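You operate a simulated robot arm through the tools that you are given. There is no shell and no other tool. Be economical: measure what you need, move in short steps, check, and stop when the job is done.

The job below is to be done with a simulated two-armed robot. You get a single attempt, and the scene is never put back.

Task
Clamp the square block, brush paste over its top, then free it.
Fine: paste from the flat tin; the brush goes back on its rest. Set down upright: short brush. A coat counts when it lies all over at full strength: go over it till it gets no stronger.

Only the result counts: the job must be done as asked and must still hold three seconds after the hand-in. Knocking over, shifting, dropping, spilling or breaking anything else fails it.

Robot
Two 7-joint arms with two-finger grippers on one trunk that stands fixed in place. Base frame: the origin is at the foot of the trunk, x ahead of it, y to its left, z up; the work surface is at about z = 850. Units: mm, degrees, N and s.
The left shoulder is at [41, 174, 1228], the right one opposite. With the tool pointing down near the work surface each hand reaches from about 100 to 840 mm from the base axis, measured 20 degrees to its own side. Payload 2.94 kg a hand.
The TCP of each hand is the grasp point between the finger pads, 30 mm short of the fingertips. In the tool frame z runs along the fingers and y along their closing line. Largest opening 138 mm; the body of the gripper starts 109 mm behind the TCP.
Orientation is that of the tool frame in the base frame, as a unit quaternion [x, y, z, w]. With the fingers straight down and closing along the base's y, the tool's x points along the base's -x, its y along +y and its z along -z.

Tools
- The arms move only by the tool step_arm. It takes "left_motion", "right_motion" or both (then of equal length, played together; a hand with none holds still); each is a list of rows, each a list of 7 numbers: the turn, a rotation vector about the tool's x, y, z in rad, then the shift along the tool's x, y, z in mm, then the opening, from 0 (shut) to 1 (fully open). In form: [[rx, ry, rz, dx, dy, dz, claw], ...]. A call has 1 to 20 rows; each row shifts and turns the commanded pose from where the row before left it, along the tool's axes as they then stand. Rows are played at 5 a second. More than 50 mm and 8.6 degrees between two rows, or a gripper value outside its range, and nothing of the call is played. Where a pose cannot be reached the arm comes as near as it can. A force on the tool above 90 N (or 10 N above the force at the start of the call, whichever is more), or a blocked arm, ends the call early, and 0.2 s more pass. Each finger halts on what it meets, pressing with about 22 N; the grip force reading is that of the motor and also rises with nothing between the fingers. The clock runs only during rows and for 0.2 s after the last one: add rows that do not move to give the fingers time. The reply holds the time, the measured pose of the TCP, the force on the tool along the base axes, the opening and the grip force, in the units named above and with some noise, with the torque about the TCP (base axes, N m) and any sound that the robot's microphone picked up.
- Cameras (640 x 400 px; columns grow to the right, rows downward): "scene" is now at [96.5, -43.3, 1707.5]; the picture's right is [-0.49, -0.87, -0.00], its down [-0.62, 0.35, -0.70] and it looks along [0.61, -0.34, -0.72] (base axes); focal length 374 px, centre (320, 200). "left" rides on the left gripper at [71, -19, -146] in its tool frame; the picture's right is [0.26, 0.97, 0.00], its down [-0.85, 0.23, -0.48] and it looks along [-0.46, 0.12, 0.88] (tool axes); focal length 280 px, centre (320, 200). "right" rides on the right gripper at [71, 19, -146] in its tool frame; the picture's right is [-0.26, 0.97, 0.00], its down [-0.85, -0.23, -0.48] and it looks along [-0.46, -0.12, 0.88] (tool axes); focal length 280 px, centre (320, 200). There is no depth. A picture from a camera that has moved, and an enlarged one, comes with that camera's place and axes in the base frame and with its lens.
- grab_frame(camera): a new picture of that camera. The clock stands still meanwhile.
- lift_body(by): slides the trunk up (or, below 0, down) by that many mm; the arms and the scene camera ride with it, the base frame stays. It gives what a move gives, with no picture.
- pan_tilt(pan, tilt): turns the head with the scene camera to pan (to the left, within 120 degrees either way) and tilt (down, from -29 to 69), counted from straight ahead of the robot. It gives what a move gives.
- close_up(camera, box): a new picture of the part [left, top, right, bottom] of that camera's present view, enlarged. The clock stands still meanwhile.
- sign_off(): hands the job in; it is judged then, once.

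Go step by step. Nothing tells you positions but the pictures and the camera data: compare them with the known pose of the tool, close in by small moves and look again before you grip or let go. The budget is 120 turns and 74 pictures, counting those below and the enlarged ones. Unless the task says otherwise, let go and move clear before handing in, and close with one line.

The tools are called as name(argument=value, ...) on one line, values as JSON. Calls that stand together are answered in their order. step_arm: Moves the arms, as the interface text tells. Its arguments: {"type":"object","properties":{"left_motion":{"type":"array","items":{"type":"array","items":{"type":"number"}}},"right_motion":{"type":"array","items":{"type":"array","items":{"type":"number"}}}},"required":[]} The other tools are called the same way: lift_body (by) slides the trunk up or down; pan_tilt (pan, tilt) turns the head that bears the scene camera; grab_frame (camera) takes a picture; close_up (camera, box) takes an enlarged picture of a part of a camera's view; sign_off () hands the job in.

At the start:

```text
clock: 0.0
left_ee_pos: [652.1, -43.7, 1281.0]
left_tool_rot: [-0.001, 1.0, 0.0, 0.0]
left_wrist_force: [-0.2, 0.1, -0.3]
left_ft_torque: [0.0, -0.01, 0.01]
left_finger_gap: 138.1
left_grasp_force: 0.0
right_ee_pos: [409.3, -576.8, 1245.3]
right_tool_rot: [0.0, 1.0, 0.0, 0.0]
right_wrist_force: [0.8, 0.5, -0.6]
right_ft_torque: [-0.01, 0.01, 0.0]
right_finger_gap: 137.9
right_grasp_force: 0.0
trunk travel left (down, up): [-400.0, 334.0]
head pan, tilt: [-29.4, 45.7]
```

scene: 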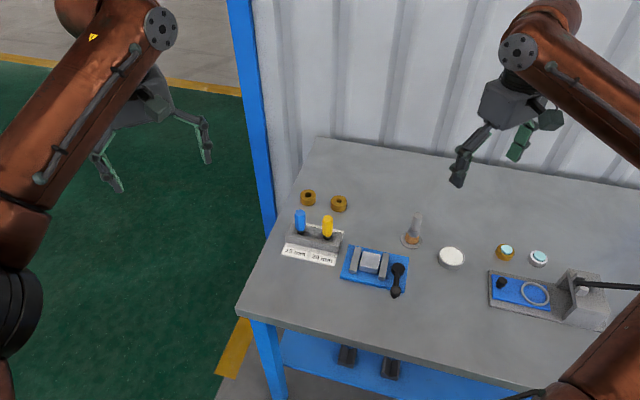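
right: 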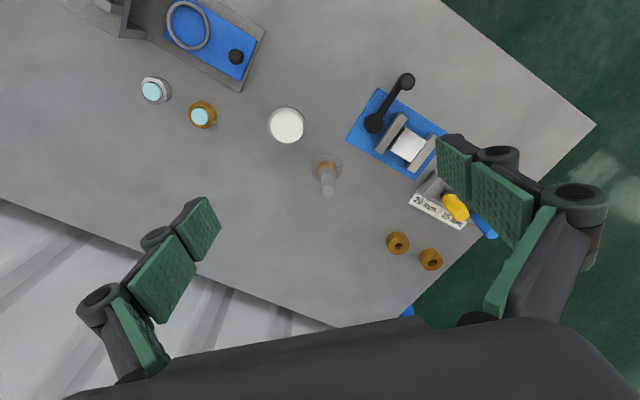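
left: 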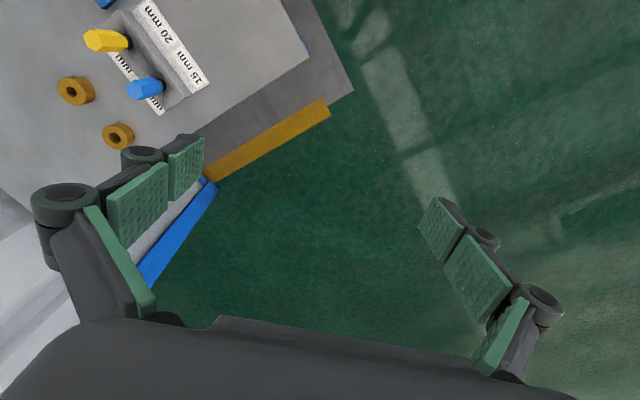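

I see a vise (blue base with black lever) holding a square block, a two-slot rest with blue and yellow handles, a clear item, a white flat tin and a second fixture. I'll look closer.

close_up(camera="scene", box=[270, 180, 430, 310])

close_up(camera="scene", box=[390, 190, 630, 340])

close_up(camera="right", box=[260, 50, 500, 280])

```text
3.08 times, centred on (350, 245) of scene
camera zoom: at [96.5, -43.3, 1707.5], right [-0.49, -0.87, 0.0], down [-0.62, 0.35, -0.7], along [0.61, -0.34, -0.72], focal length 1150 px, centre (228, 62)
```

zoom: 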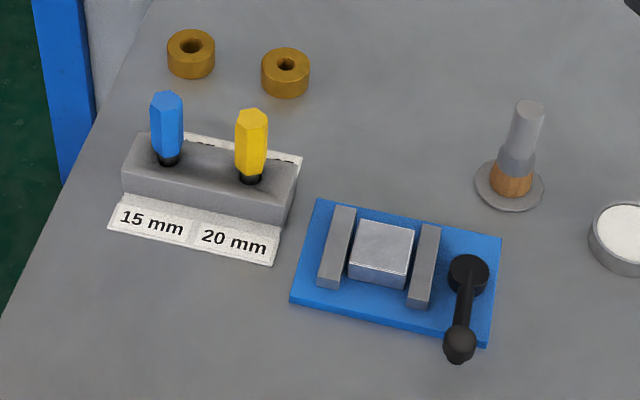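

```text
2.67 times, centred on (510, 265) of scene
camera zoom: at [96.5, -43.3, 1707.5], right [-0.49, -0.87, 0.0], down [-0.62, 0.35, -0.7], along [0.61, -0.34, -0.72], focal length 996 px, centre (-187, 27)
```

zoom: 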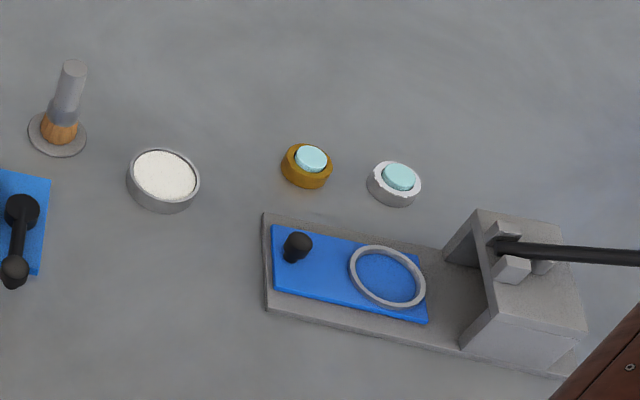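

```text
1.74 times, centred on (380, 165) of right
camera zoom: at [337.8, -557.5, 1389.8], right [0.26, 0.97, 0.0], down [0.85, -0.23, 0.48], along [0.46, -0.12, -0.88], focal length 488 px, centre (216, 261)
```

zoom: 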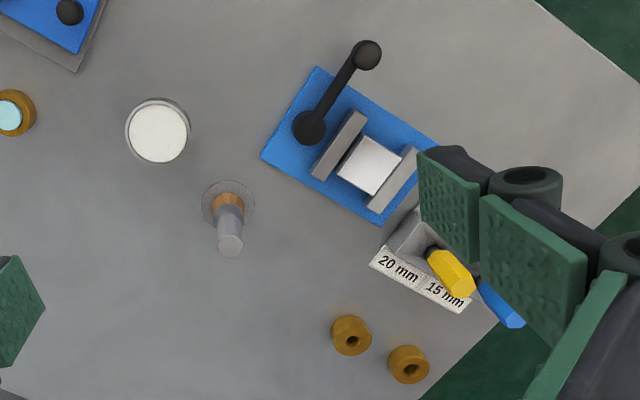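

The scene gives rough positions: block (528,-437), lever pivot (480,-492), knob (421,-436), brush rest (551,-606), tin (446,-655). I'll bring the right hand over the vise for a closer look.

step_arm(right_motion=[[0, 0, 0, -16, 27, 33, 1], [0, 0, 0, -16, 27, 33, 1], [0, 0, 0, -16, 27, 33, 1], [0, 0, 0, -16, 27, 33, 1], [0, 0, 0, 0, 0, 0, 0.5], [0, 0, 0, 0, 0, 0, 0.5]])

grab_frame(camera="right")

grab_frame(camera="scene")

```text
clock: 1.4
left_ee_pos: [653.3, -44.6, 1280.7]
left_tool_rot: [-0.001, 1.0, 0.0, -0.001]
left_wrist_force: [-0.2, 0.8, 0.1]
left_ft_torque: [-0.03, 0.0, 0.01]
left_finger_gap: 138.0
left_grasp_force: 0.0
right_ee_pos: [474.5, -468.4, 1112.5]
right_tool_rot: [-0.001, 1.0, 0.0, 0.0]
right_wrist_force: [-0.8, -0.4, -0.4]
right_ft_torque: [-0.03, 0.0, -0.03]
right_finger_gap: 84.1
right_grasp_force: 1.3
trunk travel left (down, up): [-400.0, 334.0]
head pan, tilt: [-29.4, 45.7]
```

```text
67 pictures are left
camera right: at [403.6, -448.1, 1257.4], right [0.26, 0.97, 0.0], down [0.85, -0.23, 0.48], along [0.46, -0.12, -0.88], focal length 280 px, centre (320, 200)
```

right: 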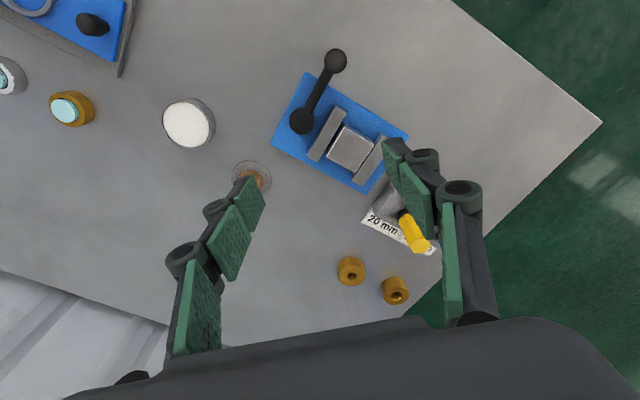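

```text
66 pictures are left
camera scene: at [97.4, -42.8, 1707.4], right [-0.49, -0.87, 0.0], down [-0.62, 0.35, -0.7], along [0.61, -0.34, -0.72], focal length 374 px, centre (320, 200)
```

scene: 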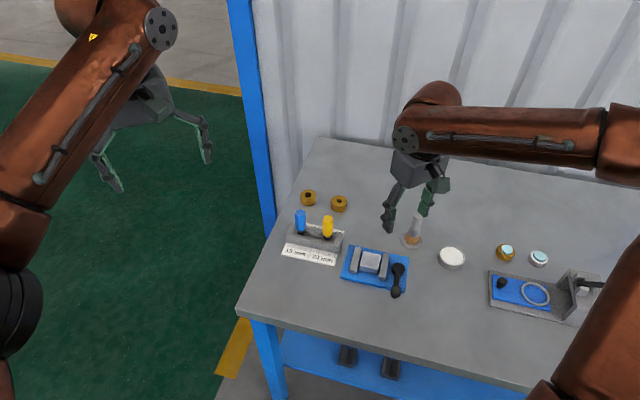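

The vise is consistent across views. I'll go lower over it to see how the lever works.

step_arm(right_motion=[[0, 0, 0, 16, 7, 31, 1], [0, 0, 0, 16, 7, 31, 1], [0, 0, 0, 15, 7, 31, 1], [0, 0, 0, 0, 0, 0, 1]])

grab_frame(camera="right")

close_up(camera="right", box=[230, 90, 430, 240])

```text
clock: 2.4
left_ee_pos: [653.9, -43.0, 1281.3]
left_tool_rot: [-0.001, 1.0, 0.0, 0.0]
left_wrist_force: [0.2, 0.5, -0.2]
left_ft_torque: [0.0, 0.0, -0.03]
left_finger_gap: 138.0
left_grasp_force: 0.0
right_ee_pos: [425.7, -445.9, 1018.8]
right_tool_rot: [0.0, 1.0, -0.001, -0.001]
right_wrist_force: [0.1, 0.6, -0.2]
right_ft_torque: [0.0, 0.01, 0.0]
right_finger_gap: 137.9
right_grasp_force: 0.0
trunk travel left (down, up): [-400.0, 334.0]
head pan, tilt: [-29.4, 45.7]
```

```text
65 pictures are left
camera right: at [355.1, -427.0, 1165.0], right [0.26, 0.97, 0.0], down [0.85, -0.23, 0.48], along [0.46, -0.12, -0.88], focal length 280 px, centre (320, 200)
```

right: 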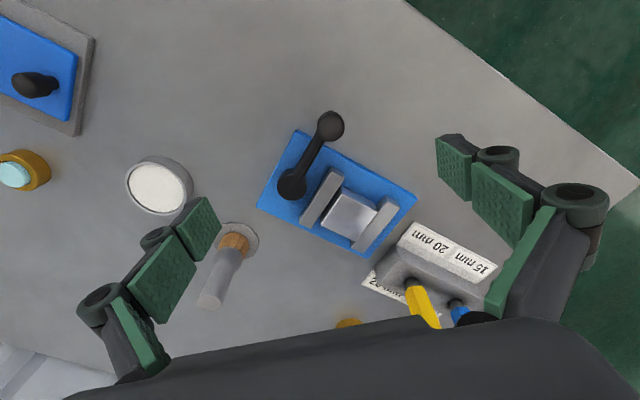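

```text
2.67 times, centred on (330, 165) of right
camera zoom: at [355.1, -427.0, 1165.0], right [0.26, 0.97, 0.0], down [0.85, -0.23, 0.48], along [0.46, -0.12, -0.88], focal length 748 px, centre (293, 293)
```

zoom: 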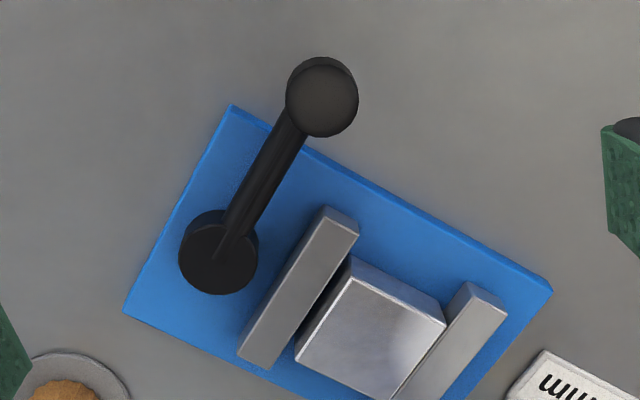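

The vise has a lever with a ball knob near (420,-432,902) and pivot near (477,-490). I'll turn the gripper 45° so that it closes across the lever, come over the knob and look.

step_arm(right_motion=[[0, 0, 0.1309, 0, 0, 5, 0.5], [0, 0, 0.1309, 0, 0, 10, 0.5], [0, 0, 0.1309, 0, 0, 10, 0.5], [0, 0, 0.1309, 0, 0, 10, 0.5], [0, 0, 0.1309, 0, 0, 10, 0.5], [0, 0, 0.1309, 0, 0, 10, 0.5], [0, 0, 0, 13.6, 5.5, 5, 0.5], [0, 0, 0, 0, 0, 0, 0.5]])

grab_frame(camera="right")

close_up(camera="scene", box=[270, 180, 470, 310])

```text
clock: 4.2
left_ee_pos: [652.0, -44.0, 1281.1]
left_tool_rot: [-0.001, 1.0, 0.0, 0.0]
left_wrist_force: [-0.3, -0.6, -0.1]
left_ft_torque: [0.01, -0.01, 0.0]
left_finger_gap: 137.9
left_grasp_force: 0.0
right_ee_pos: [420.3, -435.0, 959.0]
right_tool_rot: [0.382, 0.924, 0.001, 0.0]
right_wrist_force: [-0.4, -0.3, -0.4]
right_ft_torque: [0.01, 0.02, 0.0]
right_finger_gap: 68.9
right_grasp_force: 0.0
trunk travel left (down, up): [-400.0, 334.0]
head pan, tilt: [-29.4, 45.7]
```

```text
63 pictures are left
camera right: at [382.7, -371.0, 1104.3], right [0.87, 0.5, 0.0], down [0.44, -0.76, 0.48], along [0.24, -0.41, -0.88], focal length 280 px, centre (320, 200)
```

right: 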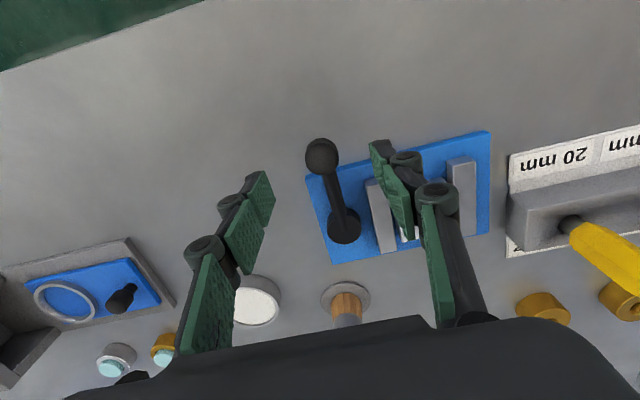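

```text
3.08 times, centred on (370, 245) of scene
camera zoom: at [96.6, -43.4, 1707.5], right [-0.49, -0.87, 0.0], down [-0.62, 0.35, -0.7], along [0.61, -0.34, -0.72], focal length 1150 px, centre (166, 62)
```

zoom: 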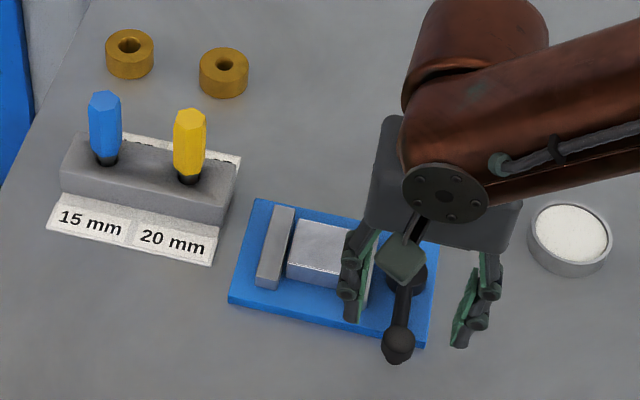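

The knob sits at (419.5,-432,902), directly below the hand. I'll lower around it and close.

step_arm(right_motion=[[0, 0, 0, 2.4, 1.3, 20, 0.5], [0, 0, 0, 0, 0, 20, 0.5], [0, 0, 0, 0, 0, 14, 0.5], [0, 0, 0, 0, 0, 0, 0.15], [0, 0, 0, 0, 0, 0, 0.12], [0, 0, 0, 0, 0, 0, 0.1], [0, 0, 0, 0, 0, 0, 0.1]])

grab_frame(camera="right")

```text
clock: 5.8
left_ee_pos: [651.8, -43.3, 1281.0]
left_tool_rot: [-0.001, 1.0, -0.001, 0.0]
left_wrist_force: [-0.3, -0.4, 0.5]
left_ft_torque: [-0.03, 0.02, -0.03]
left_finger_gap: 138.0
left_grasp_force: 0.0
right_ee_pos: [418.0, -432.6, 904.5]
right_tool_rot: [0.383, 0.924, 0.0, -0.001]
right_wrist_force: [-2.2, -2.3, -1.0]
right_ft_torque: [-0.21, -0.08, -0.05]
right_finger_gap: 25.2
right_grasp_force: 33.9
trunk travel left (down, up): [-400.0, 334.0]
head pan, tilt: [-29.4, 45.7]
```

```text
61 pictures are left
camera right: at [381.8, -368.0, 1050.5], right [0.87, 0.5, 0.0], down [0.44, -0.76, 0.48], along [0.24, -0.41, -0.88], focal length 280 px, centre (320, 200)
```

right: 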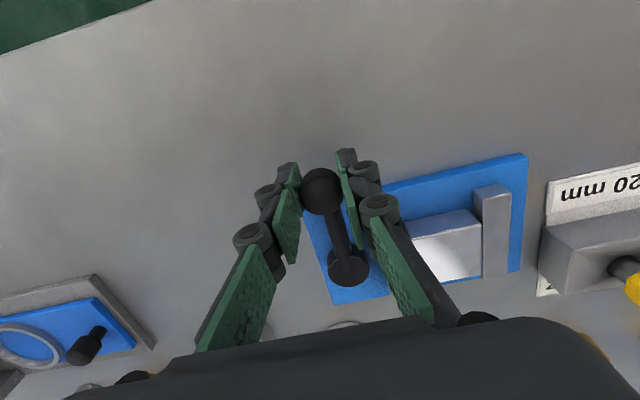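

The knob is gripped. I'll test the turn a little counter-clockwise, away from the jaws.

step_arm(right_motion=[[0, 0, -0.06, 0, -4.9, 0, 0.1], [0, 0, -0.06, 0, -4.9, 0, 0.1], [0, 0, -0.06, 0, -4.9, 0, 0.1]])

grab_frame(camera="right")

```text
clock: 6.6
left_ee_pos: [653.0, -43.1, 1282.0]
left_tool_rot: [-0.002, 1.0, 0.0, 0.0]
left_wrist_force: [0.6, -0.3, -0.4]
left_ft_torque: [0.04, 0.02, 0.0]
left_finger_gap: 138.0
left_grasp_force: 0.0
right_ee_pos: [409.9, -442.3, 903.9]
right_tool_rot: [0.298, 0.955, 0.0, -0.001]
right_wrist_force: [-1.6, 2.8, -6.5]
right_ft_torque: [0.46, 0.17, 0.12]
right_finger_gap: 25.0
right_grasp_force: 44.9
trunk travel left (down, up): [-400.0, 334.0]
head pan, tilt: [-29.4, 45.7]
```

```text
60 pictures are left
camera right: at [361.7, -386.5, 1050.5], right [0.76, 0.65, 0.0], down [0.57, -0.67, 0.47], along [0.31, -0.36, -0.88], focal length 280 px, centre (320, 200)
```

right: 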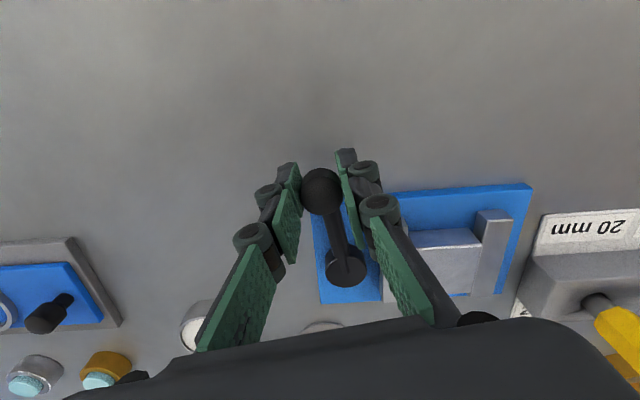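

The lever turns easily this way. I'll continue and watch the jaws.

step_arm(right_motion=[[0, 0, -0.1, 0, -8.2, 0, 0.1], [0, 0, -0.1, 0, -8.2, 0, 0.1], [0, 0, -0.1, 0, -8.2, 0, 0.1], [0, 0, -0.1, 0, -8.2, 0, 0.1]])

close_up(camera="scene", box=[270, 180, 470, 310])

grab_frame(camera="right")

```text
clock: 7.6
left_ee_pos: [653.1, -45.0, 1281.5]
left_tool_rot: [-0.002, 1.0, 0.001, 0.0]
left_wrist_force: [-0.4, 0.1, 0.0]
left_ft_torque: [-0.01, -0.02, 0.01]
left_finger_gap: 137.8
left_grasp_force: 0.0
right_ee_pos: [395.5, -472.3, 904.3]
right_tool_rot: [0.101, 0.995, -0.001, 0.001]
right_wrist_force: [0.8, -3.1, -3.8]
right_ft_torque: [0.06, -0.28, -0.19]
right_finger_gap: 24.9
right_grasp_force: 44.7
trunk travel left (down, up): [-400.0, 334.0]
head pan, tilt: [-29.4, 45.7]
```

```text
3.08 times, centred on (370, 245) of scene
camera zoom: at [96.8, -43.9, 1707.5], right [-0.49, -0.87, 0.0], down [-0.62, 0.35, -0.7], along [0.61, -0.34, -0.72], focal length 1150 px, centre (166, 62)
```

zoom: 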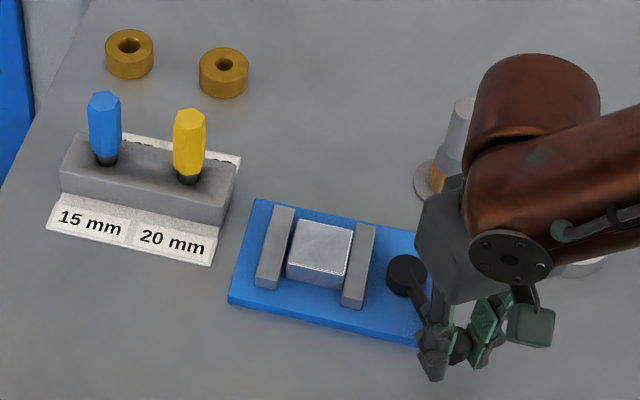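

```text
58 pictures are left
camera right: at [329.0, -439.3, 1050.3], right [0.45, 0.89, 0.0], down [0.78, -0.4, 0.48], along [0.43, -0.21, -0.88], focal length 280 px, centre (320, 200)
```

right: 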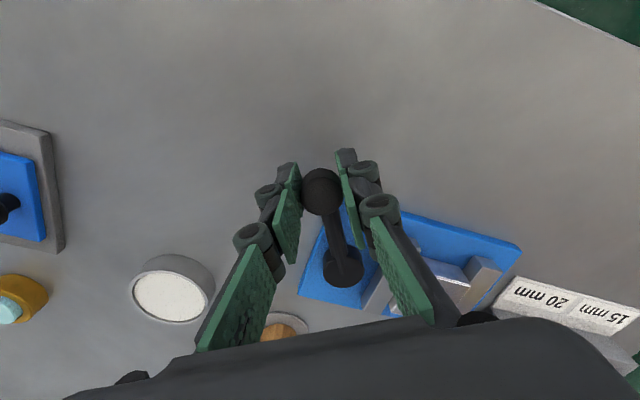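

The right jaw has moved inward, so this direction clamps. I'll continue turning.

step_arm(right_motion=[[0, 0, -0.1, -0.3, -8.2, 0, 0.1], [0, 0, -0.1, -0.3, -8.2, 0, 0.1], [0, 0, -0.1, -0.3, -8.2, 0, 0.1], [0, 0, -0.1, -0.3, -8.2, 0, 0.1], [0, 0, -0.1, -0.3, -8.2, 0, 0.1]])

close_up(camera="scene", box=[270, 180, 470, 310])

```text
clock: 8.8
left_ee_pos: [652.0, -43.4, 1280.9]
left_tool_rot: [-0.001, 1.0, 0.001, 0.0]
left_wrist_force: [-0.5, 0.4, -0.5]
left_ft_torque: [-0.02, -0.01, 0.04]
left_finger_gap: 137.8
left_grasp_force: 0.0
right_ee_pos: [393.4, -513.0, 904.9]
right_tool_rot: [-0.148, 0.989, 0.001, -0.002]
right_wrist_force: [-7.2, -0.4, -10.2]
right_ft_torque: [0.19, -0.21, 0.13]
right_finger_gap: 24.9
right_grasp_force: 45.3
trunk travel left (down, up): [-400.0, 334.0]
head pan, tilt: [-29.4, 45.7]
```

```text
3.08 times, centred on (370, 245) of scene
camera zoom: at [96.2, -44.2, 1707.4], right [-0.49, -0.87, 0.0], down [-0.62, 0.35, -0.7], along [0.61, -0.34, -0.72], focal length 1150 px, centre (166, 62)
```

zoom: 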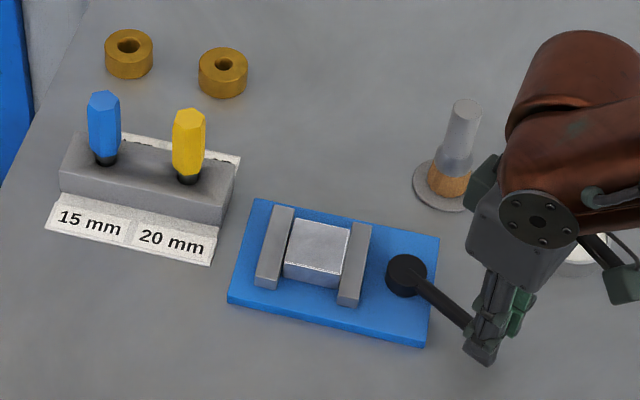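

The jaw keeps closing. I'll go on towards about 90°.

step_arm(right_motion=[[0, 0, -0.1, 0.2, -8.2, 0, 0.1], [0, 0, -0.1, 0.2, -8.2, 0, 0.1], [0, 0, -0.1, 0.2, -8.2, 0, 0.1], [0, 0, -0.1, 0.2, -8.2, 0, 0.1]])

close_up(camera="scene", box=[270, 180, 470, 310])

```text
clock: 9.8
left_ee_pos: [651.5, -45.5, 1281.3]
left_tool_rot: [0.0, 1.0, 0.0, 0.0]
left_wrist_force: [-0.2, 1.0, -0.9]
left_ft_torque: [0.0, -0.03, 0.01]
left_finger_gap: 138.3
left_grasp_force: 0.1
right_ee_pos: [406.6, -543.4, 905.7]
right_tool_rot: [-0.341, 0.94, 0.001, -0.001]
right_wrist_force: [-13.9, -3.1, -3.9]
right_ft_torque: [-0.48, 0.88, -0.03]
right_finger_gap: 24.6
right_grasp_force: 44.9
trunk travel left (down, up): [-400.0, 334.0]
head pan, tilt: [-29.4, 45.7]
```

```text
3.08 times, centred on (370, 245) of scene
camera zoom: at [94.8, -44.0, 1707.5], right [-0.49, -0.87, 0.0], down [-0.62, 0.35, -0.7], along [0.61, -0.34, -0.72], focal length 1150 px, centre (166, 62)
```

zoom: 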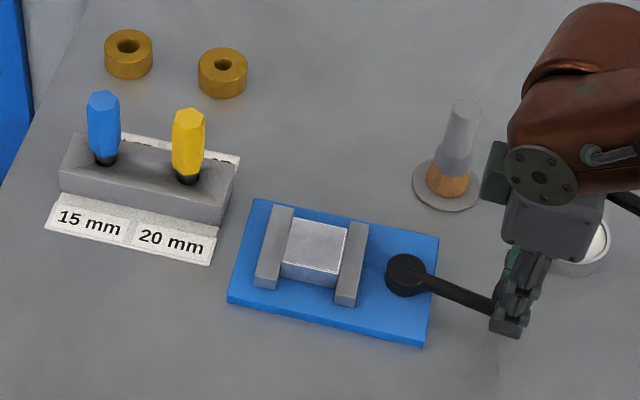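

The gap is almost shut and the resistance is rising slightly. I'll continue in smaller steps.

step_arm(right_motion=[[0, 0, -0.08, 0.4, -6.6, 0, 0.1], [0, 0, -0.08, 0.4, -6.6, 0, 0.1], [0, 0, -0.08, 0.4, -6.6, 0, 0.1]])

close_up(camera="scene", box=[320, 230, 440, 310])

```text
clock: 10.6
left_ee_pos: [651.1, -43.9, 1282.4]
left_tool_rot: [-0.001, 1.0, 0.0, 0.0]
left_wrist_force: [-0.2, -0.2, -0.6]
left_ft_torque: [0.01, 0.01, -0.03]
left_finger_gap: 137.9
left_grasp_force: 0.1
right_ee_pos: [417.9, -554.7, 903.8]
right_tool_rot: [-0.452, 0.892, 0.003, -0.002]
right_wrist_force: [-30.0, 17.7, -14.8]
right_ft_torque: [0.22, 0.65, -0.09]
right_finger_gap: 24.3
right_grasp_force: 45.0
trunk travel left (down, up): [-400.0, 334.0]
head pan, tilt: [-29.4, 45.7]
```

```text
5.00 times, centred on (380, 270) of scene
camera zoom: at [93.5, -42.1, 1707.5], right [-0.49, -0.87, 0.0], down [-0.62, 0.35, -0.7], along [0.61, -0.34, -0.71], focal length 1868 px, centre (20, -150)
```

zoom: 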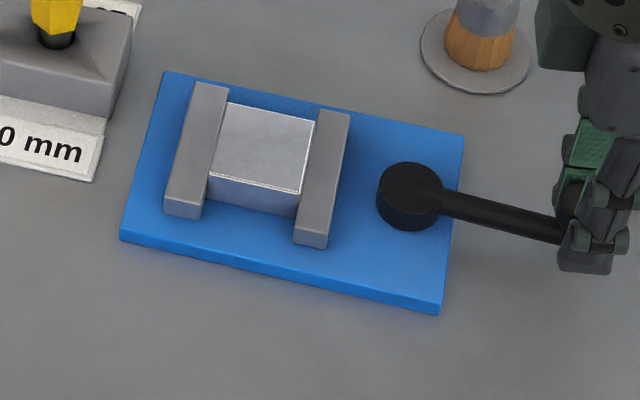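

Resistance of about 35 N along the turn shows that the jaw now presses the block. I'll tighten slightly more and see.

step_arm(right_motion=[[0, 0, -0.06, 0.4, -5, 0, 0.1], [0, 0, -0.06, 0.4, -5, 0, 0.1], [0, 0, 0, 0, 0, 0, 0.1]])

close_up(camera="scene", box=[320, 230, 440, 310])

```text
clock: 11.4
left_ee_pos: [650.5, -40.6, 1283.1]
left_tool_rot: [-0.001, 1.0, -0.001, 0.0]
left_wrist_force: [0.9, 0.1, 0.3]
left_ft_torque: [-0.04, 0.02, -0.02]
left_finger_gap: 137.8
left_grasp_force: 0.0
right_ee_pos: [420.9, -557.2, 902.6]
right_tool_rot: [-0.504, 0.864, 0.008, -0.005]
right_wrist_force: [-41.8, 36.2, -22.1]
right_ft_torque: [0.14, 0.34, 0.26]
right_finger_gap: 23.9
right_grasp_force: 45.0
trunk travel left (down, up): [-400.0, 334.0]
head pan, tilt: [-29.4, 45.7]
```

```text
5.00 times, centred on (380, 270) of scene
camera zoom: at [92.3, -40.0, 1707.7], right [-0.49, -0.87, 0.0], down [-0.62, 0.35, -0.7], along [0.61, -0.34, -0.71], focal length 1868 px, centre (20, -150)
```

zoom: 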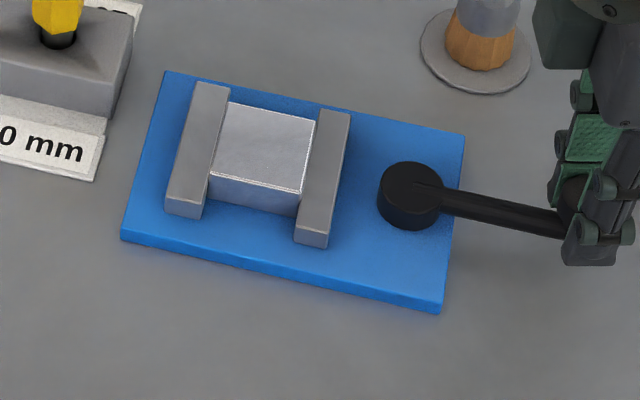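

The lever is firm now at about 55 N. I'll ease the push off and let go, then check that the clamp stays.

step_arm(right_motion=[[0, 0, 0.04, 0, 4, 0, 0.1], [0, 0, 0, 0, 4, 0, 0.1], [0, 0, 0, 0, 0, 0, 0.1]])

```text
clock: 12.2
left_ee_pos: [652.2, -42.6, 1282.0]
left_tool_rot: [-0.001, 1.0, 0.0, 0.0]
left_wrist_force: [0.1, -0.2, -0.1]
left_ft_torque: [0.0, -0.01, 0.0]
left_finger_gap: 138.2
left_grasp_force: 0.1
right_ee_pos: [418.6, -555.6, 904.3]
right_tool_rot: [-0.486, 0.874, 0.005, -0.002]
right_wrist_force: [-26.1, 23.7, -26.8]
right_ft_torque: [-0.19, 0.55, -0.09]
right_finger_gap: 23.6
right_grasp_force: 44.7
trunk travel left (down, up): [-400.0, 334.0]
head pan, tilt: [-29.4, 45.7]
```

The lever springs back slightly when eased. I'll press again and open while pressing.

step_arm(right_motion=[[0, 0, -0.04, 0, -5, 0, 0.1], [0, 0, 0, 0, -4, 0, 0.1], [0, 0, 0, 0, 0, 0, 0.1], [0, 0, 0, 0, 0, 0, 0.4], [0, 0, 0, 0, 0, 0, 0.4], [0, 0, 0, 0, 0, 0, 0.4]])

close_up(camera="scene", box=[320, 230, 440, 310])

grab_frame(camera="right")

```text
clock: 13.6
left_ee_pos: [649.6, -40.6, 1282.5]
left_tool_rot: [0.0, 1.0, 0.0, 0.001]
left_wrist_force: [-0.2, 0.8, 0.1]
left_ft_torque: [-0.04, -0.01, 0.03]
left_finger_gap: 137.9
left_grasp_force: 0.0
right_ee_pos: [431.8, -561.3, 909.0]
right_tool_rot: [-0.504, 0.864, -0.001, 0.001]
right_wrist_force: [-14.1, 10.5, 5.0]
right_ft_torque: [0.38, 0.49, 0.0]
right_finger_gap: 67.4
right_grasp_force: 9.5
trunk travel left (down, up): [-400.0, 334.0]
head pan, tilt: [-29.4, 45.7]
```

```text
5.00 times, centred on (380, 270) of scene
camera zoom: at [93.8, -40.2, 1707.9], right [-0.49, -0.87, 0.0], down [-0.62, 0.35, -0.7], along [0.61, -0.34, -0.71], focal length 1868 px, centre (20, -150)
```

zoom: 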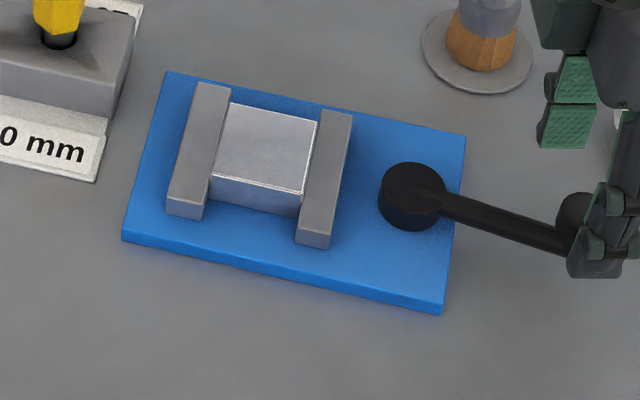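

```text
52 pictures are left
camera right: at [378.6, -613.1, 1053.7], right [-0.71, 0.7, 0.0], down [0.62, 0.63, 0.48], along [0.34, 0.34, -0.88], focal length 280 px, centre (320, 200)
```

right: 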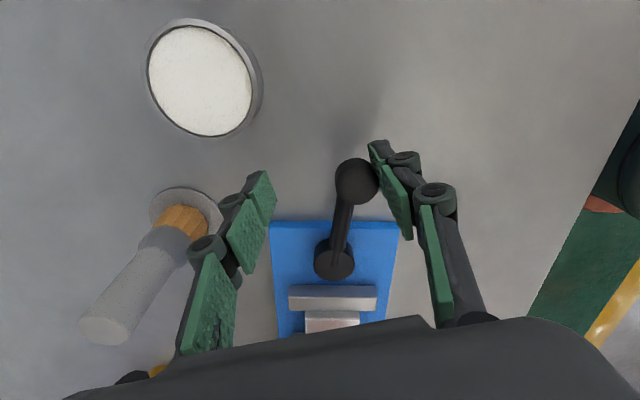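

One finger still leans on the knob. I'll move that finger off and check whether the lever stays.

step_arm(right_motion=[[0, 0, 0, 0, 8, 0, 0.4], [0, 0, 0, 0, 8, 0, 0.5], [0, 0, 0, 0, 0, 0, 0.5]])

close_up(camera="scene", box=[320, 230, 440, 310])

grab_frame(camera="right")

```text
clock: 14.4
left_ee_pos: [652.5, -44.9, 1281.0]
left_tool_rot: [0.0, 1.0, 0.001, 0.0]
left_wrist_force: [-0.5, -0.1, -0.5]
left_ft_torque: [0.05, -0.04, 0.01]
left_finger_gap: 138.1
left_grasp_force: 0.2
right_ee_pos: [418.4, -556.3, 906.5]
right_tool_rot: [-0.503, 0.864, 0.0, 0.001]
right_wrist_force: [0.5, -0.4, -0.2]
right_ft_torque: [0.03, -0.03, 0.0]
right_finger_gap: 69.1
right_grasp_force: 0.0
trunk travel left (down, up): [-400.0, 334.0]
head pan, tilt: [-29.4, 45.7]
```

```text
5.00 times, centred on (380, 270) of scene
camera zoom: at [96.6, -43.0, 1707.5], right [-0.49, -0.87, 0.0], down [-0.62, 0.35, -0.7], along [0.61, -0.34, -0.72], focal length 1868 px, centre (20, -150)
```

zoom: 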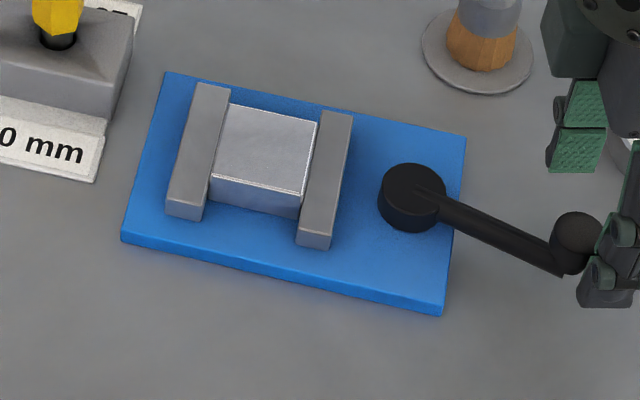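

```text
50 pictures are left
camera right: at [365.6, -608.5, 1051.2], right [-0.71, 0.7, 0.0], down [0.62, 0.62, 0.48], along [0.34, 0.34, -0.88], focal length 280 px, centre (320, 200)
```

right: 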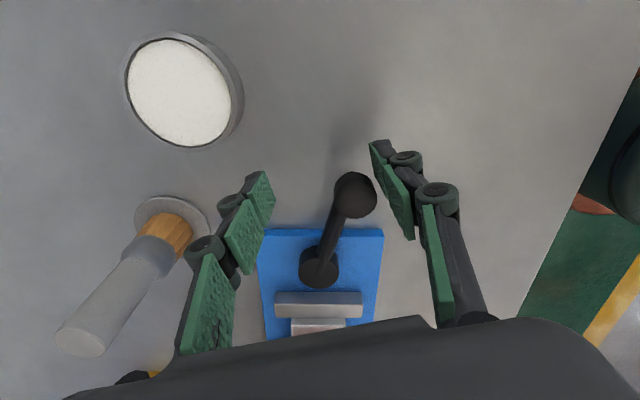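

The lever sprang back some 12° after release. I'll wait a moment and see whether it holds there.

step_arm(right_motion=[[0, 0, 0, 0, 0, 0, 0.5], [0, 0, 0, 0, 0, 0, 0.5], [0, 0, 0, 0, 0, 0, 0.5], [0, 0, 0, 0, 0, 0, 0.5], [0, 0, 0, 0, 0, 0, 0.5]])

grab_frame(camera="right")

```text
clock: 15.6
left_ee_pos: [652.5, -42.5, 1282.0]
left_tool_rot: [-0.001, 1.0, 0.0, 0.0]
left_wrist_force: [-0.3, -0.1, 0.2]
left_ft_torque: [0.0, 0.01, 0.02]
left_finger_gap: 138.0
left_grasp_force: 0.1
right_ee_pos: [417.5, -556.0, 905.4]
right_tool_rot: [-0.503, 0.864, 0.0, 0.0]
right_wrist_force: [0.3, 0.4, 0.4]
right_ft_torque: [0.0, 0.0, 0.0]
right_finger_gap: 68.9
right_grasp_force: 0.0
trunk travel left (down, up): [-400.0, 334.0]
head pan, tilt: [-29.4, 45.7]
```

```text
49 pictures are left
camera right: at [365.7, -607.6, 1051.1], right [-0.71, 0.7, 0.0], down [0.62, 0.62, 0.48], along [0.33, 0.34, -0.88], focal length 280 px, centre (320, 200)
```

right: 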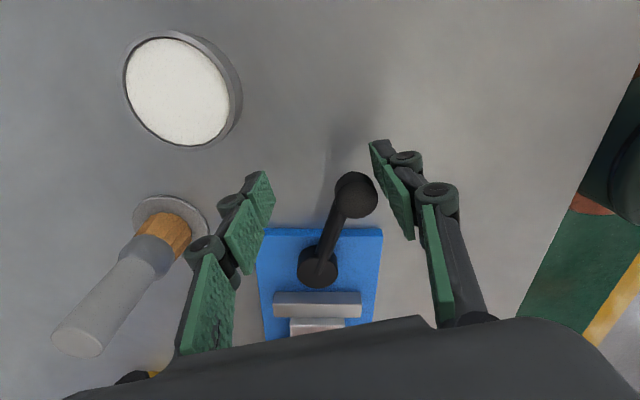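

It stays put now, so friction holds the lever. I'll push it gently with the finger to feel whether it already bears on the block.

step_arm(right_motion=[[0, 0, 0, 0, -5, 0, 0.5], [0, 0, 0, 0, 0, 0, 0.5]])

step_arm(right_motion=[[0, 0, 0, 0, -3, 0, 0.5], [0, 0, 0, 0, 0, 0, 0.5]])

step_arm(right_motion=[[0, 0, 0, 0, -3, 0, 0.5], [0, 0, 0, 0, 0, 0, 0.5]])

step_arm(right_motion=[[0, 0, 0, 0, -3, 0, 0.5], [0, 0, 0, 0, 0, 0, 0.5]])

```text
clock: 16.2
left_ee_pos: [652.1, -43.0, 1281.8]
left_tool_rot: [-0.001, 1.0, 0.0, 0.0]
left_wrist_force: [0.1, -0.2, 0.5]
left_ft_torque: [-0.02, -0.01, 0.01]
left_finger_gap: 137.9
left_grasp_force: 0.0
right_ee_pos: [422.1, -558.4, 905.4]
right_tool_rot: [-0.503, 0.864, 0.001, -0.001]
right_wrist_force: [-3.6, 1.1, -0.3]
right_ft_torque: [0.07, 0.05, 0.05]
right_finger_gap: 71.4
right_grasp_force: 1.3
trunk travel left (down, up): [-400.0, 334.0]
head pan, tilt: [-29.4, 45.7]
```

```text
clock: 16.8
left_ee_pos: [652.7, -44.7, 1282.2]
left_tool_rot: [-0.001, 1.0, 0.0, 0.001]
left_wrist_force: [0.2, -0.1, 0.7]
left_ft_torque: [0.0, 0.0, 0.01]
left_finger_gap: 138.2
left_grasp_force: 0.2
right_ee_pos: [422.9, -560.6, 905.3]
right_tool_rot: [-0.503, 0.864, 0.0, 0.0]
right_wrist_force: [-7.1, 1.4, 0.1]
right_ft_torque: [0.05, 0.17, 0.11]
right_finger_gap: 73.3
right_grasp_force: 3.1
trunk travel left (down, up): [-400.0, 334.0]
head pan, tilt: [-29.4, 45.7]
```

```text
clock: 17.4
left_ee_pos: [651.0, -43.9, 1281.4]
left_tool_rot: [-0.001, 1.0, 0.0, -0.001]
left_wrist_force: [-0.4, -0.5, 0.2]
left_ft_torque: [-0.01, 0.04, -0.01]
left_finger_gap: 138.0
left_grasp_force: 0.0
right_ee_pos: [425.4, -561.3, 906.4]
right_tool_rot: [-0.503, 0.864, 0.0, 0.0]
right_wrist_force: [-8.7, 2.2, -1.5]
right_ft_torque: [0.0, 0.22, 0.13]
right_finger_gap: 74.7
right_grasp_force: 4.3
trunk travel left (down, up): [-400.0, 334.0]
head pan, tilt: [-29.4, 45.7]
```

```text
clock: 18.0
left_ee_pos: [651.9, -42.6, 1281.9]
left_tool_rot: [-0.002, 1.0, 0.001, 0.0]
left_wrist_force: [-0.6, 0.0, -0.8]
left_ft_torque: [-0.01, 0.0, -0.02]
left_finger_gap: 138.1
left_grasp_force: 0.1
right_ee_pos: [428.0, -562.9, 906.1]
right_tool_rot: [-0.503, 0.864, -0.001, -0.001]
right_wrist_force: [-10.4, 3.3, 0.2]
right_ft_torque: [0.06, 0.24, 0.18]
right_finger_gap: 76.3
right_grasp_force: 5.4
trunk travel left (down, up): [-400.0, 334.0]
head pan, tilt: [-29.4, 45.7]
```

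Resistance is small and gradual. I'll back off and see where the lever stays.

step_arm(right_motion=[[0, 0, 0, 0, 5, 0, 0.5], [0, 0, 0, 0, 9, 0, 0.5], [0, 0, 0, 0, 0, 0, 0.5], [0, 0, 0, 0, 0, 0, 0.5]])

grab_frame(camera="right")

```text
clock: 19.0
left_ee_pos: [653.3, -43.9, 1281.6]
left_tool_rot: [0.001, 1.0, 0.0, 0.001]
left_wrist_force: [0.4, 1.0, -0.8]
left_ft_torque: [0.04, -0.01, -0.01]
left_finger_gap: 138.1
left_grasp_force: 0.1
right_ee_pos: [417.6, -555.8, 906.0]
right_tool_rot: [-0.503, 0.864, 0.0, -0.001]
right_wrist_force: [-0.1, 0.1, -0.9]
right_ft_torque: [0.01, 0.01, 0.0]
right_finger_gap: 69.2
right_grasp_force: 0.0
trunk travel left (down, up): [-400.0, 334.0]
head pan, tilt: [-29.4, 45.7]
```

```text
48 pictures are left
camera right: at [365.7, -608.7, 1051.0], right [-0.71, 0.7, 0.0], down [0.62, 0.62, 0.48], along [0.34, 0.34, -0.88], focal length 280 px, centre (320, 200)
```

right: 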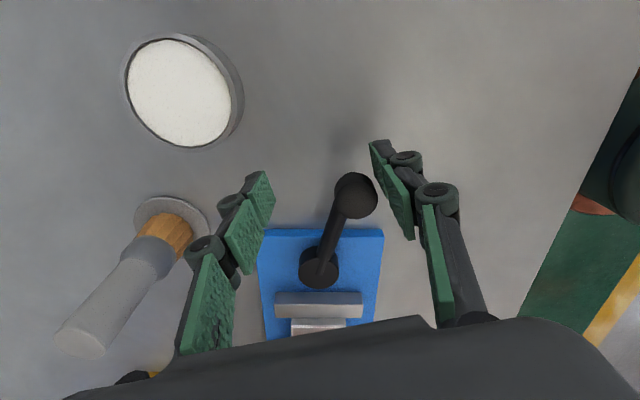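

The lever returned to exactly the same spot, which suggests it rests against the clamped block. I'll nudge it slightly the opening way to see whether it is held there.

step_arm(right_motion=[[0, 0, 0, 0, 15, 0, 0.5], [0, 0, 0, 0, 15, 0, 0.5], [0, 0, 0, 0, 8, 0, 0.5], [0, 0, 0, 0, 4, 0, 0.5], [0, 0, 0, 0, 3, 0, 0.5], [0, 0, 0, 0, 0, 0, 0.5]])

step_arm(right_motion=[[0, 0, 0, 0, -5, 0, 0.5], [0, 0, 0, 0, -10, 0, 0.5], [0, 0, 0, 0, -15, 0, 0.5], [0, 0, 0, 0, -15, 0, 0.5], [0, 0, 0, 0, 0, 0, 0.5]])

grab_frame(camera="right")

```text
clock: 20.4
left_ee_pos: [653.1, -43.8, 1282.5]
left_tool_rot: [-0.002, 1.0, 0.0, 0.0]
left_wrist_force: [-0.4, -0.2, -0.5]
left_ft_torque: [0.0, 0.02, 0.02]
left_finger_gap: 137.8
left_grasp_force: 0.1
right_ee_pos: [377.4, -535.0, 906.2]
right_tool_rot: [-0.502, 0.865, 0.0, 0.0]
right_wrist_force: [2.5, 0.0, 0.2]
right_ft_torque: [-0.07, -0.07, -0.04]
right_finger_gap: 70.7
right_grasp_force: 1.5
trunk travel left (down, up): [-400.0, 334.0]
head pan, tilt: [-29.4, 45.7]
```

```text
clock: 21.6
left_ee_pos: [653.1, -43.5, 1282.0]
left_tool_rot: [0.0, 1.0, -0.001, 0.0]
left_wrist_force: [0.6, 0.4, 0.5]
left_ft_torque: [-0.01, -0.01, -0.01]
left_finger_gap: 137.8
left_grasp_force: 0.1
right_ee_pos: [416.5, -556.2, 905.3]
right_tool_rot: [-0.504, 0.864, 0.001, 0.0]
right_wrist_force: [0.7, 0.0, -0.3]
right_ft_torque: [0.0, -0.02, -0.03]
right_finger_gap: 68.8
right_grasp_force: 0.0
trunk travel left (down, up): [-400.0, 334.0]
head pan, tilt: [-29.4, 45.7]
```

```text
47 pictures are left
camera right: at [365.0, -607.7, 1050.5], right [-0.71, 0.7, 0.0], down [0.62, 0.62, 0.48], along [0.34, 0.34, -0.88], focal length 280 px, centre (320, 200)
```

right: 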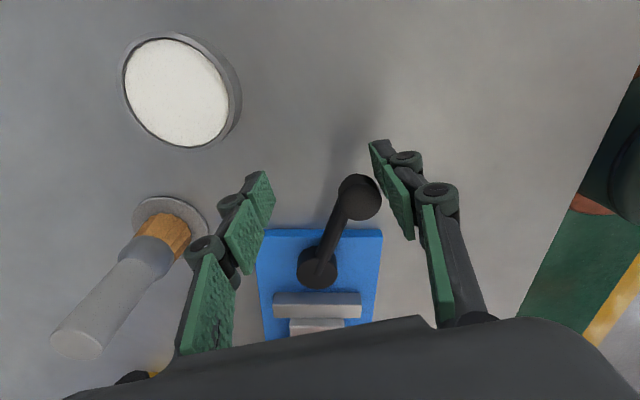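

The nudge opened it a hair and it stayed, so friction alone holds the lever. I'll push it firmly home again and withdraw gently.

step_arm(right_motion=[[0, 0, 0, 0, -8, 0, 0.5], [0, 0, 0, 0, -6, 0, 0.5], [0, 0, 0, 0, -4, 0, 0.5], [0, 0, 0, 0, 0, 0, 0.5], [0, 0, 0, 0, 4, 0, 0.5], [0, 0, 0, 0, 4, 0, 0.5], [0, 0, 0, 0, 3, 0, 0.5], [0, 0, 0, 0, 3, 0, 0.5], [0, 0, 0, 0, 0, 0, 0.5]])

grab_frame(camera="right")

close_up(camera="scene", box=[320, 230, 440, 310])

```text
clock: 23.6
left_ee_pos: [653.2, -45.0, 1281.8]
left_tool_rot: [0.0, 1.0, 0.0, 0.0]
left_wrist_force: [0.7, 0.0, 0.3]
left_ft_torque: [0.0, 0.0, 0.03]
left_finger_gap: 137.9
left_grasp_force: 0.0
right_ee_pos: [420.8, -559.0, 906.1]
right_tool_rot: [-0.503, 0.864, 0.0, 0.0]
right_wrist_force: [0.0, 1.0, -0.1]
right_ft_torque: [0.03, 0.0, 0.0]
right_finger_gap: 69.1
right_grasp_force: 0.0
trunk travel left (down, up): [-400.0, 334.0]
head pan, tilt: [-29.4, 45.7]
```

```text
46 pictures are left
camera right: at [368.7, -610.4, 1050.8], right [-0.71, 0.7, 0.0], down [0.62, 0.62, 0.48], along [0.34, 0.34, -0.88], focal length 280 px, centre (320, 200)
```

right: 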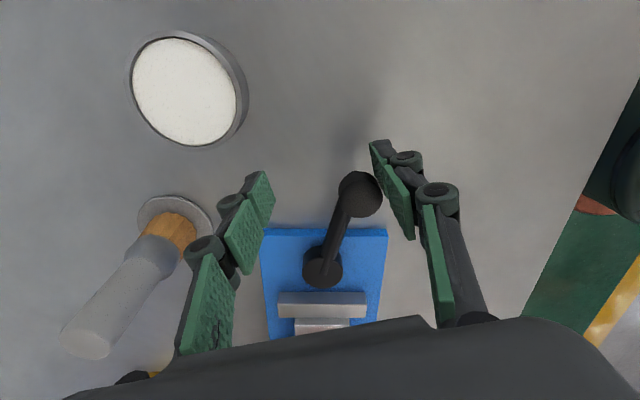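

```text
5.00 times, centred on (380, 270) of scene
camera zoom: at [96.6, -42.7, 1707.5], right [-0.49, -0.87, 0.0], down [-0.62, 0.35, -0.7], along [0.61, -0.34, -0.72], focal length 1868 px, centre (20, -150)
```

zoom: 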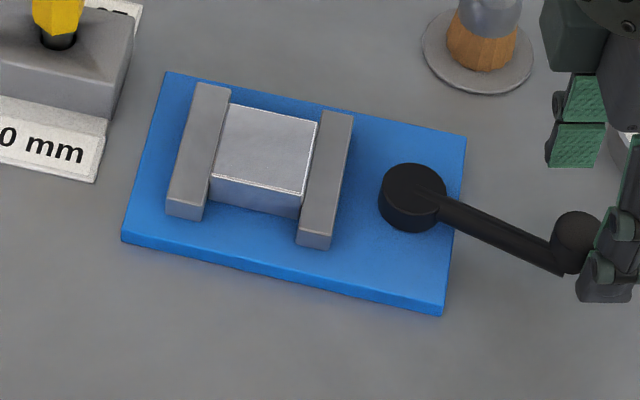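

The jaw bears on the block and the lever rests, so I take the block as clamped. Next I raise the hand and go above the brush at (551,-605) with the gripper yaw aligned to the block axes.

step_arm(right_motion=[[0, 0, 0, 0, 0, -40, 0.5], [0, 0, 0, 0, 0, -40, 0.5], [0, 0, 0.1325, 0, 0, -30, 0.5], [0, 0, 0.1325, 0, 0, 0, 0.5], [0, 0, 0, -20, -41.5, 0, 0.5], [0, 0, 0, -20, -41.5, 0, 0.5], [0, 0, 0, -19.4, -41.5, 0, 0.5], [0, 0, 0, 0, 0, 0, 0.5]])

grab_frame(camera="right")

close_up(camera="scene", box=[320, 180, 480, 310])

```text
clock: 25.4
left_ee_pos: [651.3, -50.3, 1281.9]
left_tool_rot: [0.001, 1.0, 0.001, 0.0]
left_wrist_force: [-0.8, -1.0, -0.6]
left_ft_torque: [0.09, -0.06, -0.01]
left_finger_gap: 137.7
left_grasp_force: 0.1
right_ee_pos: [549.1, -607.4, 1013.6]
right_tool_rot: [-0.384, 0.923, 0.001, 0.0]
right_wrist_force: [-0.2, -0.5, 0.4]
right_ft_torque: [0.06, -0.03, 0.04]
right_finger_gap: 68.8
right_grasp_force: 0.1
trunk travel left (down, up): [-400.0, 334.0]
head pan, tilt: [-29.4, 45.7]
```

```text
44 pictures are left
camera right: at [485.0, -644.6, 1158.0], right [-0.5, 0.87, 0.0], down [0.76, 0.44, 0.48], along [0.41, 0.24, -0.88], focal length 280 px, centre (320, 200)
```

right: 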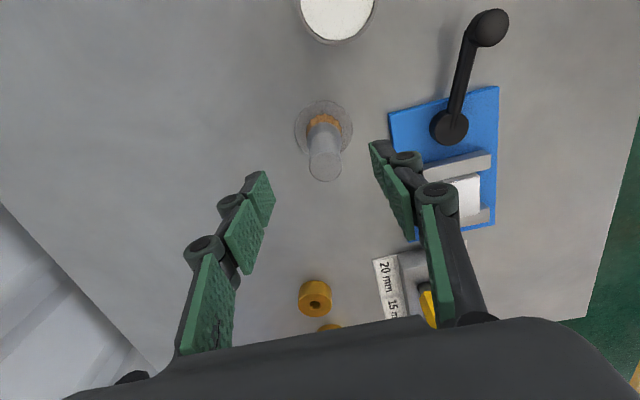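

```text
3.08 times, centred on (400, 245) of scene
camera zoom: at [95.5, -48.3, 1707.5], right [-0.49, -0.87, 0.0], down [-0.62, 0.35, -0.7], along [0.61, -0.34, -0.72], focal length 1150 px, centre (74, 62)
```

zoom: 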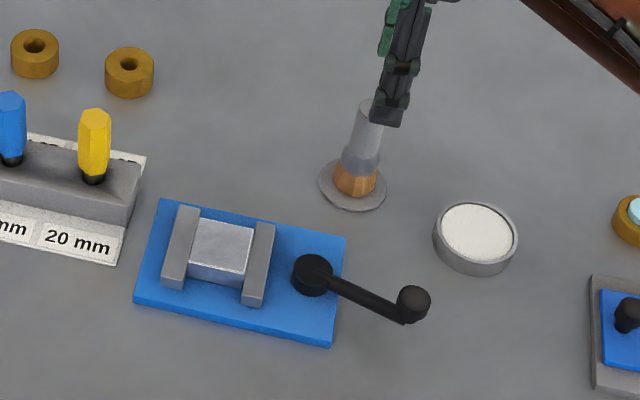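

The brush stands at about (549,-602), with its top near z=966 and a handle about 25 mm across. I'll descend around the handle.

step_arm(right_motion=[[0, 0, 0, -3.5, 3.5, 10, 0.5], [0, 0, 0, 0, 0, 0, 0.5], [0, 0, 0, 0, 0, 22, 0.5], [0, 0, 0, 0, 0, 22, 0.5], [0, 0, 0, 0, 0, 20, 0.5], [0, 0, 0, 0, 0, 0, 0.5]])

grab_frame(camera="right")

```text
clock: 26.8
left_ee_pos: [651.9, -43.4, 1280.8]
left_tool_rot: [-0.002, 1.0, 0.0, 0.0]
left_wrist_force: [-0.9, 0.6, 0.1]
left_ft_torque: [-0.03, -0.01, 0.01]
left_finger_gap: 138.2
left_grasp_force: 0.1
right_ee_pos: [550.3, -596.9, 940.3]
right_tool_rot: [-0.385, 0.923, 0.0, 0.0]
right_wrist_force: [0.1, -0.7, 0.5]
right_ft_torque: [-0.02, 0.02, -0.01]
right_finger_gap: 69.1
right_grasp_force: 0.2
trunk travel left (down, up): [-400.0, 334.0]
head pan, tilt: [-29.4, 45.7]
```

```text
42 pictures are left
camera right: at [485.7, -633.7, 1086.9], right [-0.5, 0.87, 0.0], down [0.76, 0.44, 0.48], along [0.41, 0.24, -0.88], focal length 280 px, centre (320, 200)
```

right: 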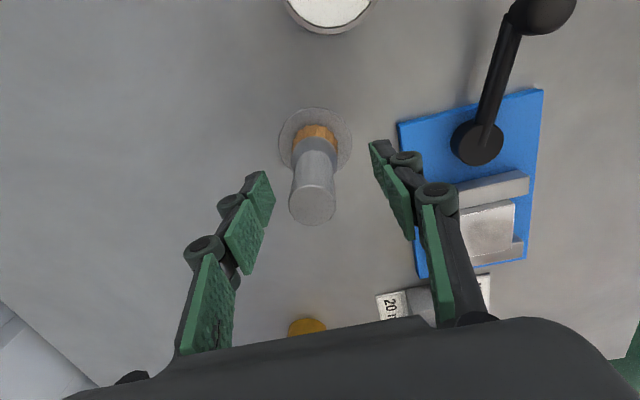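

The hand is about 6 mm off, so I correct it and close on the handle.

step_arm(right_motion=[[0, 0, 0, 6, -2, 2, 0.5], [0, 0, 0, 0, 0, 0, 0.5], [0, 0, 0, 0, 0, 0, 0.4]])

grab_frame(camera="right")

```text
clock: 27.6
left_ee_pos: [652.5, -44.8, 1280.9]
left_tool_rot: [-0.001, 1.0, 0.0, 0.001]
left_wrist_force: [0.2, -0.8, -0.4]
left_ft_torque: [0.03, 0.0, 0.0]
left_finger_gap: 138.0
left_grasp_force: 0.1
right_ee_pos: [547.7, -604.3, 937.9]
right_tool_rot: [-0.385, 0.923, 0.0, 0.0]
right_wrist_force: [0.3, 0.6, -0.1]
right_ft_torque: [-0.02, 0.02, -0.04]
right_finger_gap: 55.4
right_grasp_force: 0.1
trunk travel left (down, up): [-400.0, 334.0]
head pan, tilt: [-29.4, 45.7]
```

```text
41 pictures are left
camera right: at [483.2, -640.0, 1084.3], right [-0.5, 0.87, 0.0], down [0.76, 0.44, 0.48], along [0.41, 0.24, -0.88], focal length 280 px, centre (320, 200)
```

right: 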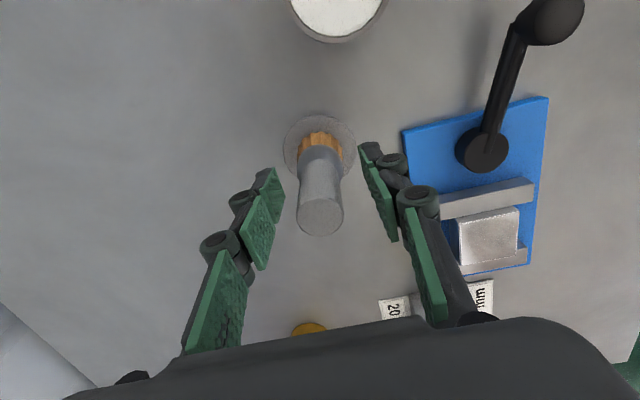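

It is centred now, so I close.

step_arm(right_motion=[[0, 0, 0, 0, 0, 0, 0.25], [0, 0, 0, 0, 0, 0, 0.2], [0, 0, 0, 0, 0, 0, 0.1], [0, 0, 0, 0, 0, 0, 0.1], [0, 0, 0, 0, 0, 0, 0.1]])

close_up(camera="scene", box=[320, 180, 480, 310])

```text
clock: 28.8
left_ee_pos: [651.7, -44.6, 1281.0]
left_tool_rot: [-0.001, 1.0, 0.0, 0.001]
left_wrist_force: [-0.2, -0.8, 0.5]
left_ft_torque: [-0.01, -0.01, -0.01]
left_finger_gap: 138.2
left_grasp_force: 0.1
right_ee_pos: [546.3, -603.0, 939.8]
right_tool_rot: [-0.384, 0.923, 0.0, 0.001]
right_wrist_force: [0.1, -0.4, 0.6]
right_ft_torque: [-0.03, 0.0, -0.02]
right_finger_gap: 24.9
right_grasp_force: 22.3
trunk travel left (down, up): [-400.0, 334.0]
head pan, tilt: [-29.4, 45.7]
```

```text
3.08 times, centred on (400, 245) of scene
camera zoom: at [96.7, -43.0, 1707.5], right [-0.49, -0.87, 0.0], down [-0.62, 0.35, -0.7], along [0.61, -0.34, -0.72], focal length 1150 px, centre (74, 62)
```

zoom: 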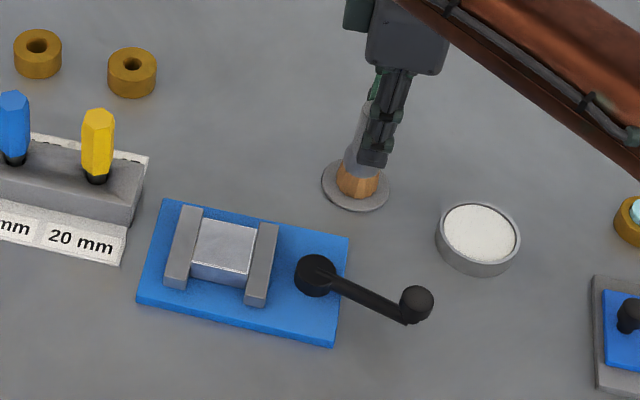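

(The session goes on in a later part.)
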